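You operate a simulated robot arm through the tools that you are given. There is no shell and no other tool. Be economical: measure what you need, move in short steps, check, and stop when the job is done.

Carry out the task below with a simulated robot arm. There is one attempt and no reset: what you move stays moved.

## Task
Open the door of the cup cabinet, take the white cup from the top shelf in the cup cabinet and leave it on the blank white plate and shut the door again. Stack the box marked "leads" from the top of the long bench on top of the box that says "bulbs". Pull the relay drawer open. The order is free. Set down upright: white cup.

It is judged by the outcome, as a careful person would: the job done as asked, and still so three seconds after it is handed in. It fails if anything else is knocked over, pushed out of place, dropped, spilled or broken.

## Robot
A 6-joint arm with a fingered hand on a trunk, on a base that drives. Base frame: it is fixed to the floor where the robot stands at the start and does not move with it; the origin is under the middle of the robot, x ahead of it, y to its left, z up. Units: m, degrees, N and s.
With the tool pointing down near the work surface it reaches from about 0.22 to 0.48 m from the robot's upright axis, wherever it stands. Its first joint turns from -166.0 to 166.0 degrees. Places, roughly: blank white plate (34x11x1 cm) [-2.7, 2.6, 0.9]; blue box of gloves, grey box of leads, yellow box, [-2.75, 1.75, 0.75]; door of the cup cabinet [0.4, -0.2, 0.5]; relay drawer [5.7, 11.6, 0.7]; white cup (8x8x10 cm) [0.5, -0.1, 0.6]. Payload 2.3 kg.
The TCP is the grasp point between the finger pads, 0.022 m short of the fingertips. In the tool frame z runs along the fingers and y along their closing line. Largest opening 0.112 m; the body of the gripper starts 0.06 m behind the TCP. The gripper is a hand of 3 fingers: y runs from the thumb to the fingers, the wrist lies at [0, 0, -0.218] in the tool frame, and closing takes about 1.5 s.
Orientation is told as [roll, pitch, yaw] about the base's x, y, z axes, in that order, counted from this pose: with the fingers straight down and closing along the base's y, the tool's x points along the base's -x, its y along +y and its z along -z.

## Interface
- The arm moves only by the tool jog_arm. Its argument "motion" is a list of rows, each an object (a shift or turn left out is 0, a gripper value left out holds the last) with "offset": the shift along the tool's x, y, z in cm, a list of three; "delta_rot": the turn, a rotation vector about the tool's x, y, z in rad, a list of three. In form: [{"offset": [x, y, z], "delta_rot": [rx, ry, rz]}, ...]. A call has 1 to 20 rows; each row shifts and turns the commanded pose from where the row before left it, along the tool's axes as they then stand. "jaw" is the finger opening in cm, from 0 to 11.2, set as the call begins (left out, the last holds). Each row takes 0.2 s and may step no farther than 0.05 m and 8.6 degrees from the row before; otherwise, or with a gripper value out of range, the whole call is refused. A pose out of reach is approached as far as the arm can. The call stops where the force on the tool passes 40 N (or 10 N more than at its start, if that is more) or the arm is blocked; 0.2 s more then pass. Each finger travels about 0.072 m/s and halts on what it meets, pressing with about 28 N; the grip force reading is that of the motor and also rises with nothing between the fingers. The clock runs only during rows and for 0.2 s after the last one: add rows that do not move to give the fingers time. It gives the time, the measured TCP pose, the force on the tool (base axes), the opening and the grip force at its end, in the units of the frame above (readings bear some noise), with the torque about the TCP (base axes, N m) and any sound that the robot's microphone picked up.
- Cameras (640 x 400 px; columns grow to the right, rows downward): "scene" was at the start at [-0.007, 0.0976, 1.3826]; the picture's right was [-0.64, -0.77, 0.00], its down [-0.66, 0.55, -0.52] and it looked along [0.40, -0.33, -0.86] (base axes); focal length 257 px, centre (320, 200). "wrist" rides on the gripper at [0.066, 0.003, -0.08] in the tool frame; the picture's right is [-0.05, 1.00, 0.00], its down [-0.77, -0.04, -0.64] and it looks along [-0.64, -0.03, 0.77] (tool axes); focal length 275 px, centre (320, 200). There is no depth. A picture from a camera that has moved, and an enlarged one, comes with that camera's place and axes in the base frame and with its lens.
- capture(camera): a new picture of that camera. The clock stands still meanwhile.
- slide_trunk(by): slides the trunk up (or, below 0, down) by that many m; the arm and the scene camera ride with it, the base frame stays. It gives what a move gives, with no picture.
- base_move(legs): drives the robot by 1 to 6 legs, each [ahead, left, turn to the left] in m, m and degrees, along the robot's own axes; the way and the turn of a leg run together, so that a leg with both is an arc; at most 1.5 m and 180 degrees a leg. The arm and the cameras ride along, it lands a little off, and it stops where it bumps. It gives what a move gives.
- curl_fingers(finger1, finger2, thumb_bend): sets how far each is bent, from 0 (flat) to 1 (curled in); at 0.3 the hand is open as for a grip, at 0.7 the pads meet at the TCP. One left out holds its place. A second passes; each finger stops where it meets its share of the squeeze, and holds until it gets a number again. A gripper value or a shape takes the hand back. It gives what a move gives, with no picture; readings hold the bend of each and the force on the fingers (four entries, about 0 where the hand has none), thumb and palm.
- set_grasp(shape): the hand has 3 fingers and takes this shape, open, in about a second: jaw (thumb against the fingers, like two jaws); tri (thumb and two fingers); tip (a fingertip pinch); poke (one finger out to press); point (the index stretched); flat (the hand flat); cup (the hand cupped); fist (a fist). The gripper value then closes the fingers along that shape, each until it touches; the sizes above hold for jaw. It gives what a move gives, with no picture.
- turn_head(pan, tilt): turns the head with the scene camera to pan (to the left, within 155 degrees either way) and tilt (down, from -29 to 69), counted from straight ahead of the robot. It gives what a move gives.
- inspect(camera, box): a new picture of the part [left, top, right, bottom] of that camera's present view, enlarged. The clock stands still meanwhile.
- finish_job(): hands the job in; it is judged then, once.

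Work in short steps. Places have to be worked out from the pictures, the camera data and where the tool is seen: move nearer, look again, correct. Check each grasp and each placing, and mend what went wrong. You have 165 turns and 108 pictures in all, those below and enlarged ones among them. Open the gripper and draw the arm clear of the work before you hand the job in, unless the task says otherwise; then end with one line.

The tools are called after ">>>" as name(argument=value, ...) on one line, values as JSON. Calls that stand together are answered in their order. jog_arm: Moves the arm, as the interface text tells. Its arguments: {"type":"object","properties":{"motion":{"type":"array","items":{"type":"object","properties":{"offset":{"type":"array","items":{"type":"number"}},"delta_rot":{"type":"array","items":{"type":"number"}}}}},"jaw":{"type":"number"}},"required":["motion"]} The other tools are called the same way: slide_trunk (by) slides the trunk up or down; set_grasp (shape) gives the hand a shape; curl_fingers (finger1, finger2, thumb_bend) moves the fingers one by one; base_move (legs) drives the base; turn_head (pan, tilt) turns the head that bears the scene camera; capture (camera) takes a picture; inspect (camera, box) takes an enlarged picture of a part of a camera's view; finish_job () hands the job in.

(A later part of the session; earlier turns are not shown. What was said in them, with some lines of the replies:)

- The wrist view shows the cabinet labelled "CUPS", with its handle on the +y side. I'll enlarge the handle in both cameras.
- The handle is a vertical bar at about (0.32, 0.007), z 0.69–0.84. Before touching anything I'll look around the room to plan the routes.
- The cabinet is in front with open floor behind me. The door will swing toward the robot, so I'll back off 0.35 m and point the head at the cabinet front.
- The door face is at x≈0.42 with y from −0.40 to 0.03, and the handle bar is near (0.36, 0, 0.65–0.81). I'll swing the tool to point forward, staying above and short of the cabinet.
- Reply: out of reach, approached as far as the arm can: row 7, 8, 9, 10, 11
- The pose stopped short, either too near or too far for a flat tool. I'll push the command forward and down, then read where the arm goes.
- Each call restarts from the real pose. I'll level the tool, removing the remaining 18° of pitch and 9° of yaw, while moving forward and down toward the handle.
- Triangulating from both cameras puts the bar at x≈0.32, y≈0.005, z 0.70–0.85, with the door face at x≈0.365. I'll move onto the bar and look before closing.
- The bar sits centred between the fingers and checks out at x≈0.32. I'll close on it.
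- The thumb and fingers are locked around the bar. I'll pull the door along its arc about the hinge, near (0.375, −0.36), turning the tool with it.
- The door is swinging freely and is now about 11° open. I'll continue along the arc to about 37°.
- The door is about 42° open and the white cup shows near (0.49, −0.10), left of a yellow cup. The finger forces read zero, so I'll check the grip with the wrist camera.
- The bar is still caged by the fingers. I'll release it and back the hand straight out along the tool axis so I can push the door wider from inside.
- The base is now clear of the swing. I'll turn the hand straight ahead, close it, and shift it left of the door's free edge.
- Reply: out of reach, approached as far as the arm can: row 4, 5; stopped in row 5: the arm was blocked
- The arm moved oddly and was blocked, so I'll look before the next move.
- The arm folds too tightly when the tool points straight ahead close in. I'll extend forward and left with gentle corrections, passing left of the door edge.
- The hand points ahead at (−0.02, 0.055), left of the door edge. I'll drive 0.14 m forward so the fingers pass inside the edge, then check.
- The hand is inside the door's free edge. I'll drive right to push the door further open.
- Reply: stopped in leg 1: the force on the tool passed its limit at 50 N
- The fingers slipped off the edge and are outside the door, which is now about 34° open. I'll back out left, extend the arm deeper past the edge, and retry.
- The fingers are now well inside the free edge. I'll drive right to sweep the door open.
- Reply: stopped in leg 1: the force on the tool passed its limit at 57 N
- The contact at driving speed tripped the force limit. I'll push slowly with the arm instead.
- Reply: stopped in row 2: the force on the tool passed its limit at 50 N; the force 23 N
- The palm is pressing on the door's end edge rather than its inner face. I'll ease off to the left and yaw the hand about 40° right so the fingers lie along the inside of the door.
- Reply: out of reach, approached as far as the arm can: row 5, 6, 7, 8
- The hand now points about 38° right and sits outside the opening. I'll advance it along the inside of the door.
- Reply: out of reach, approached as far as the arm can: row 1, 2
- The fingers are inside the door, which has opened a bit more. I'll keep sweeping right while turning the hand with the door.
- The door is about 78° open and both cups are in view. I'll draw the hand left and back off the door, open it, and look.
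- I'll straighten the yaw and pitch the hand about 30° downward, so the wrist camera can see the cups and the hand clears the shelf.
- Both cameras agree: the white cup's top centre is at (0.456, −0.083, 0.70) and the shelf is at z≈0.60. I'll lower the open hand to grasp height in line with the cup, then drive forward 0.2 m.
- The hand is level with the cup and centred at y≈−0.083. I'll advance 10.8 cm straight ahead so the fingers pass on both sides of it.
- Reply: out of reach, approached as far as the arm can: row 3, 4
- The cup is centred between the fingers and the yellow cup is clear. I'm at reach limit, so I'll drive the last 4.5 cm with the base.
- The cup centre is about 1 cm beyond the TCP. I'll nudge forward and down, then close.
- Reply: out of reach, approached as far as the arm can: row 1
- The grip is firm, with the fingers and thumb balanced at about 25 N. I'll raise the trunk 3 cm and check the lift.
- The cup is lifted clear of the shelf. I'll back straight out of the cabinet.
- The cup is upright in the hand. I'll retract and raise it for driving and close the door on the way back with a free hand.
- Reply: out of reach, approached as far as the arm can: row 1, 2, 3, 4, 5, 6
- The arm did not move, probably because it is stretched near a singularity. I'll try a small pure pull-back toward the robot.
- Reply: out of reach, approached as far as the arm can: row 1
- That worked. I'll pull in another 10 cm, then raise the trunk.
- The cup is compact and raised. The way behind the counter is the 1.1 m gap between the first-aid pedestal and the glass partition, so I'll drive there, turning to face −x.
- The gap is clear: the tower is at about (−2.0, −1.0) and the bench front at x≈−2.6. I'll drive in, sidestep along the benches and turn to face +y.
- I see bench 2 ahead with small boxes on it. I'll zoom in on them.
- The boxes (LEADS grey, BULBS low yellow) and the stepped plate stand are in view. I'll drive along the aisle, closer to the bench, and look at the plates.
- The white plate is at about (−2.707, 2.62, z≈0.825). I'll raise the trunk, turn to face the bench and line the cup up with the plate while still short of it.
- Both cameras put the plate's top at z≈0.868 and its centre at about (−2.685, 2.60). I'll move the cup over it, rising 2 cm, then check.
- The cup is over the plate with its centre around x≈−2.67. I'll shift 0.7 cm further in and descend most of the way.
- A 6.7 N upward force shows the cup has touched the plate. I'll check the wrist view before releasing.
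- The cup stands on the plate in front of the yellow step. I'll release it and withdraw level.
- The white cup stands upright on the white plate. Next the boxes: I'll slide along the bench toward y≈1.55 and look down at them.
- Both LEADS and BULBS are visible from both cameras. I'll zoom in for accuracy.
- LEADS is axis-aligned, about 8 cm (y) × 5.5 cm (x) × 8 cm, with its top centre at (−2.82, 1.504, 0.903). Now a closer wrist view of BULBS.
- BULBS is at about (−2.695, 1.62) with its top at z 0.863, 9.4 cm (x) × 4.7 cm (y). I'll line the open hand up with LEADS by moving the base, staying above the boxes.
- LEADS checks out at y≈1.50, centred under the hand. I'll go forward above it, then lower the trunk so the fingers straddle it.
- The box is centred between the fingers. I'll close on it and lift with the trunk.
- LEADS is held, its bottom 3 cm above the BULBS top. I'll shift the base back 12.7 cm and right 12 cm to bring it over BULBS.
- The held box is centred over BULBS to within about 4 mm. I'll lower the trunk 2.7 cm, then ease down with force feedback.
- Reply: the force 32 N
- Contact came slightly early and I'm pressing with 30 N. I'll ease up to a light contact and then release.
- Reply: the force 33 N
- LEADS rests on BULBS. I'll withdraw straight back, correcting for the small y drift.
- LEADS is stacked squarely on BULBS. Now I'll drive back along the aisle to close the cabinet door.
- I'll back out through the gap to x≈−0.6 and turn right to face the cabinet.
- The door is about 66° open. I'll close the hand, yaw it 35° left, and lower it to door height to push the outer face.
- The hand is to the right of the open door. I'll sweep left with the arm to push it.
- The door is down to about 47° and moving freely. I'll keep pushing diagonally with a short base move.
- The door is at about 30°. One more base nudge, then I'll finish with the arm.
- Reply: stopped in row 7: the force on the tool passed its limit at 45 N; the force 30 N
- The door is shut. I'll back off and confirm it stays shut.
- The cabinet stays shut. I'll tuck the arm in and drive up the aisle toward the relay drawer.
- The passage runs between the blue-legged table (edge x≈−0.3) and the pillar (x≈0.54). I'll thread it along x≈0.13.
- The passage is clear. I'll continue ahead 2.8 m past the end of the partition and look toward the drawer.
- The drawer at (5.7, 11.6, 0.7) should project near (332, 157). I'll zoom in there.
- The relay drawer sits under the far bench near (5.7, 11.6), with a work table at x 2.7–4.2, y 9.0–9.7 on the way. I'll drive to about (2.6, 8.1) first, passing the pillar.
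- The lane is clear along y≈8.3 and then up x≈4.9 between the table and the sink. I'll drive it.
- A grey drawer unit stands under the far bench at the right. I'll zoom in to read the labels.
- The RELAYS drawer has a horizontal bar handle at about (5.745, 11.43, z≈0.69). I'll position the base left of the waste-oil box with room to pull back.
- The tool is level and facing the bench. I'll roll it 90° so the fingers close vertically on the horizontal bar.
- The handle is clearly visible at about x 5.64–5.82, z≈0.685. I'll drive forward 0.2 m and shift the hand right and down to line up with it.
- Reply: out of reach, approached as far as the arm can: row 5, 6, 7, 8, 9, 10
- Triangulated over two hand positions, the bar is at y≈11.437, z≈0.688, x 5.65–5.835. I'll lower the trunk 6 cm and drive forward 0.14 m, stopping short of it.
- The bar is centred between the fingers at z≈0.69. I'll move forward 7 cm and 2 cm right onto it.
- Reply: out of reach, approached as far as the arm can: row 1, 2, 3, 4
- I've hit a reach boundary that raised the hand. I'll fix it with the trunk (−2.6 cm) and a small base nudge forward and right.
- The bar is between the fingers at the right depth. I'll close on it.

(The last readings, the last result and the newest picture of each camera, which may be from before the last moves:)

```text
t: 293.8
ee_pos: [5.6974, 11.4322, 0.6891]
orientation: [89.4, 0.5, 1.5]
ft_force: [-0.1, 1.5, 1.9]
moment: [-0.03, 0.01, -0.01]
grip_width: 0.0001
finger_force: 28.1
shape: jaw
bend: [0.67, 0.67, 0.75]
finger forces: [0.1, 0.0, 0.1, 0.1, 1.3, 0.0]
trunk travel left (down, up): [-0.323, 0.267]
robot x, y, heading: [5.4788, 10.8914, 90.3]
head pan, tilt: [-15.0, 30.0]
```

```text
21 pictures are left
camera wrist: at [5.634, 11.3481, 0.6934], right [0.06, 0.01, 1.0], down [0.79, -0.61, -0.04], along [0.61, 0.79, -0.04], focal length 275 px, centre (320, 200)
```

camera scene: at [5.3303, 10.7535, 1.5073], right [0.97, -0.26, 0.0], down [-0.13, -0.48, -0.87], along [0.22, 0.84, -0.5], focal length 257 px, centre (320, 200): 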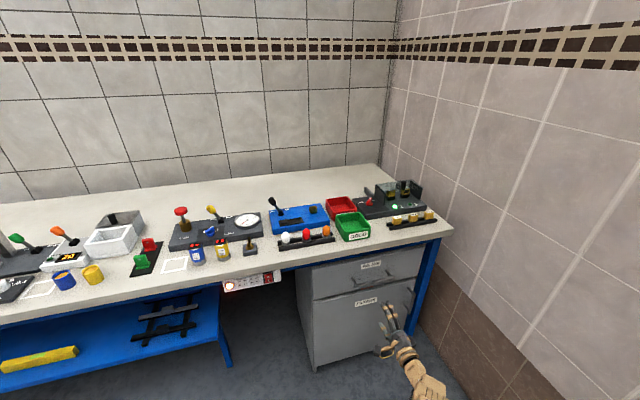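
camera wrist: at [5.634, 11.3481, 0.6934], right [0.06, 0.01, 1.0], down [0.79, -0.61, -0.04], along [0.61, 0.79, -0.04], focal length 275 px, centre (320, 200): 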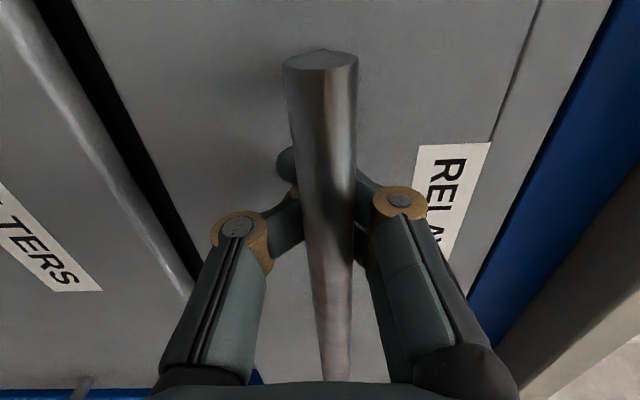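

The fingers meet behind the bar, so it's hooked. I'll pull with the base in two stages.

>>> base_move(legs=[[-0.08, 0, 0]])

>>> capture(camera="scene")

```text
t: 294.9
ee_pos: [5.6993, 11.3505, 0.6887]
orientation: [89.5, 0.5, 1.6]
ft_force: [-0.5, 0.1, 0.7]
moment: [0.0, 0.0, -0.03]
grip_width: 0.0
finger_force: 28.3
shape: jaw
bend: [0.67, 0.68, 0.76]
finger forces: [0.0, 0.0, 0.1, 0.0, 0.0, 0.0]
trunk travel left (down, up): [-0.323, 0.267]
robot x, y, heading: [5.4766, 10.8127, 90.5]
head pan, tilt: [-15.0, 30.0]
```

```text
20 pictures are left
camera scene: at [5.3602, 10.8392, 1.4214], right [0.97, -0.25, 0.0], down [-0.13, -0.48, -0.87], along [0.22, 0.84, -0.5], focal length 257 px, centre (320, 200)
```

scene: 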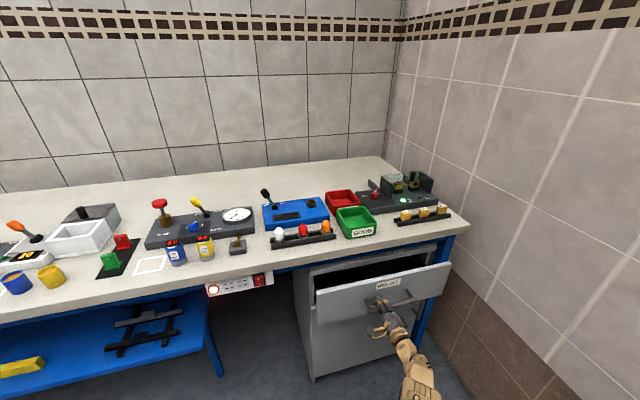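

The drawer is opening. I'll pull another 15 cm.

>>> base_move(legs=[[-0.14, 0, 0]])

>>> capture(camera="scene")

```text
t: 296.2
ee_pos: [5.6983, 11.2147, 0.6887]
orientation: [89.6, 0.5, 1.7]
ft_force: [0.3, 0.3, 0.4]
moment: [-0.01, 0.0, 0.02]
grip_width: 0.0
finger_force: 27.8
shape: jaw
bend: [0.68, 0.68, 0.76]
finger forces: [0.0, 0.0, 0.0, 0.0, 0.0, 0.0]
trunk travel left (down, up): [-0.323, 0.267]
robot x, y, heading: [5.4769, 10.6739, 90.7]
head pan, tilt: [-15.0, 30.0]
```

```text
19 pictures are left
camera scene: at [5.361, 10.7025, 1.4214], right [0.97, -0.25, 0.0], down [-0.13, -0.48, -0.87], along [0.22, 0.84, -0.5], focal length 257 px, centre (320, 200)
```

scene: 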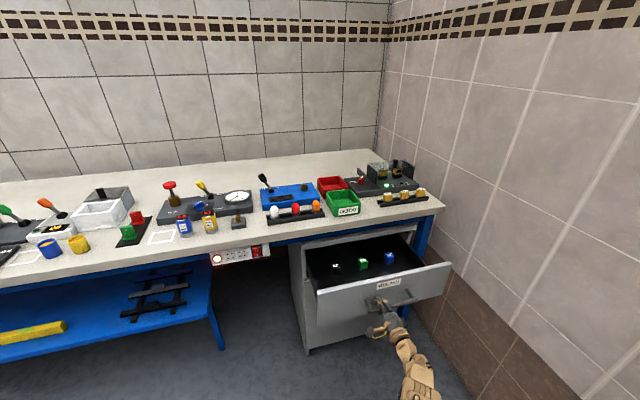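

The drawer is about 22 cm open and the relays inside are visible. I'll pull a little more, gently, in case travel remains.

>>> base_move(legs=[[-0.05, 0, 0]])

>>> capture(camera="wrist")

```text
t: 297.1
ee_pos: [5.6991, 11.1644, 0.6883]
orientation: [89.7, 0.5, 1.7]
ft_force: [0.3, -0.7, -0.7]
moment: [0.0, 0.03, 0.0]
grip_width: 0.0
finger_force: 27.8
shape: jaw
bend: [0.68, 0.68, 0.76]
finger forces: [0.0, 0.0, 0.0, 0.0, 0.0, 0.1]
trunk travel left (down, up): [-0.323, 0.267]
robot x, y, heading: [5.4788, 10.6255, 90.5]
head pan, tilt: [-15.0, 30.0]
```

```text
18 pictures are left
camera wrist: at [5.6348, 11.0807, 0.6935], right [0.06, 0.01, 1.0], down [0.79, -0.61, -0.04], along [0.61, 0.79, -0.04], focal length 275 px, centre (320, 200)
```

wrist: 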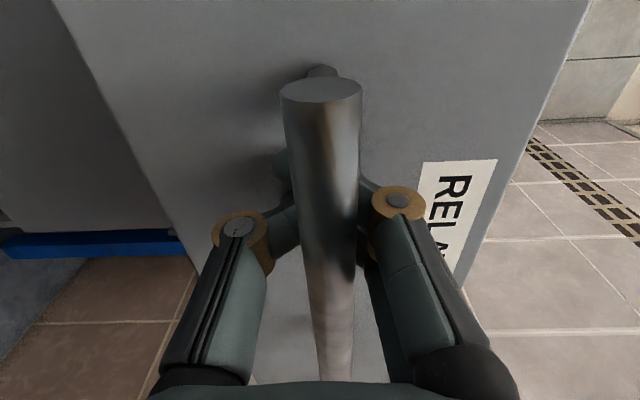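

The drawer is about 27 cm open. I'll release the bar and withdraw the hand straight back.

>>> jog_arm(jaw=9.5, motion=[{}, {}, {}, {}, {}, {}, {}, {"offset": [0, 0, -1.5]}, {"offset": [0, 0, -2]}, {"offset": [0, 0, -2]}, {"offset": [0, 0, -2]}, {"offset": [0, 0, -2]}, {}])

>>> capture(camera="wrist")

```text
t: 299.9
ee_pos: [5.7011, 11.0693, 0.6918]
orientation: [89.5, 0.6, 1.6]
ft_force: [-0.4, 0.6, -0.5]
moment: [0.0, -0.04, -0.04]
grip_width: 0.0949
finger_force: 0.1
shape: jaw
bend: [0.55, 0.55, 0.5]
finger forces: [0.0, 0.0, 0.1, 0.1, 0.0, 0.1]
trunk travel left (down, up): [-0.323, 0.267]
robot x, y, heading: [5.473, 10.6268, 90.0]
head pan, tilt: [-15.0, 30.0]
```

```text
17 pictures are left
camera wrist: at [5.6371, 10.9858, 0.6964], right [0.06, 0.01, 1.0], down [0.79, -0.61, -0.04], along [0.61, 0.79, -0.04], focal length 275 px, centre (320, 200)
```

wrist: 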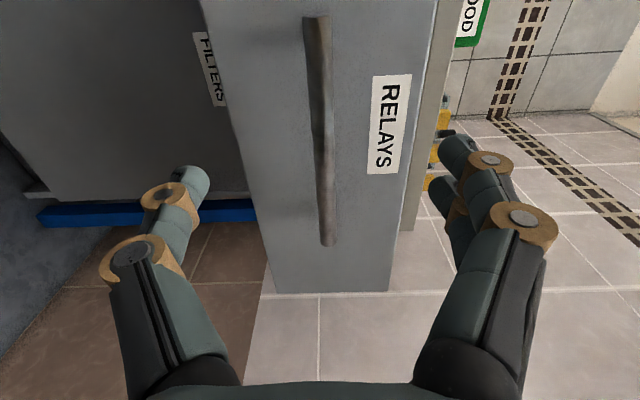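

The hand is free and the drawer stands open. I'll move the base left and back, open the gripper fully, and take a last look.

>>> base_move(legs=[[0, 0.2, 0], [-0.2, 0, 0]])

>>> jog_arm(jaw=11.2, motion=[{}, {}, {}, {}])

>>> capture(camera="scene")

```text
t: 302.7
ee_pos: [5.5043, 10.8621, 0.692]
orientation: [89.5, 0.5, 1.8]
ft_force: [0.5, 0.3, 0.1]
moment: [0.02, 0.0, -0.01]
grip_width: 0.0947
finger_force: 0.0
shape: jaw
bend: [0.55, 0.55, 0.5]
finger forces: [0.0, 0.0, 0.0, 0.0, 0.0, 0.0]
trunk travel left (down, up): [-0.323, 0.267]
robot x, y, heading: [5.2843, 10.4209, 90.6]
head pan, tilt: [-15.0, 30.0]
```

```text
t: 303.7
ee_pos: [5.5042, 10.8638, 0.6929]
orientation: [89.5, 0.5, 1.8]
ft_force: [0.2, -0.8, -0.2]
moment: [0.06, 0.01, 0.02]
grip_width: 0.1117
finger_force: 0.1
shape: jaw
bend: [0.3, 0.3, 0.3]
finger forces: [0.0, 0.0, 0.0, 0.0, 0.1, 0.0]
trunk travel left (down, up): [-0.323, 0.267]
robot x, y, heading: [5.2812, 10.4178, 90.5]
head pan, tilt: [-15.0, 30.0]
```

```text
16 pictures are left
camera scene: at [5.1659, 10.4451, 1.4213], right [0.97, -0.25, 0.0], down [-0.13, -0.48, -0.87], along [0.22, 0.84, -0.5], focal length 257 px, centre (320, 200)
```

scene: 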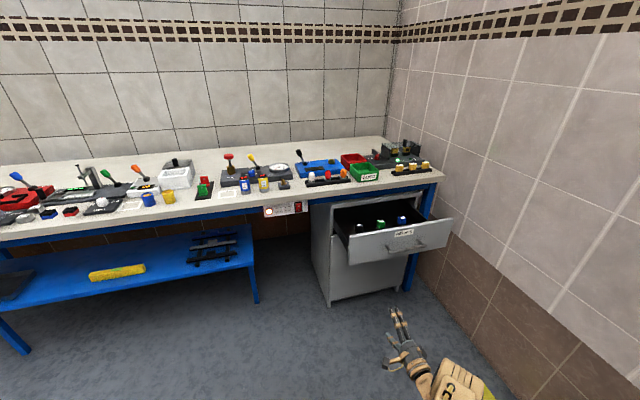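

The relay drawer is open, the gripper is open, and the arm is clear. The cup, boxes and cabinet door were each checked earlier, so I'm handing the job in.

>>> finish_job()

```text
The job is handed in.
```

I finished all three jobs and handed them in: the white cup stands upright on the blank white plate with the cup cabinet door shut, the "leads" box is stacked on the "bulbs" box, and the relay drawer is pulled about 27 cm open.
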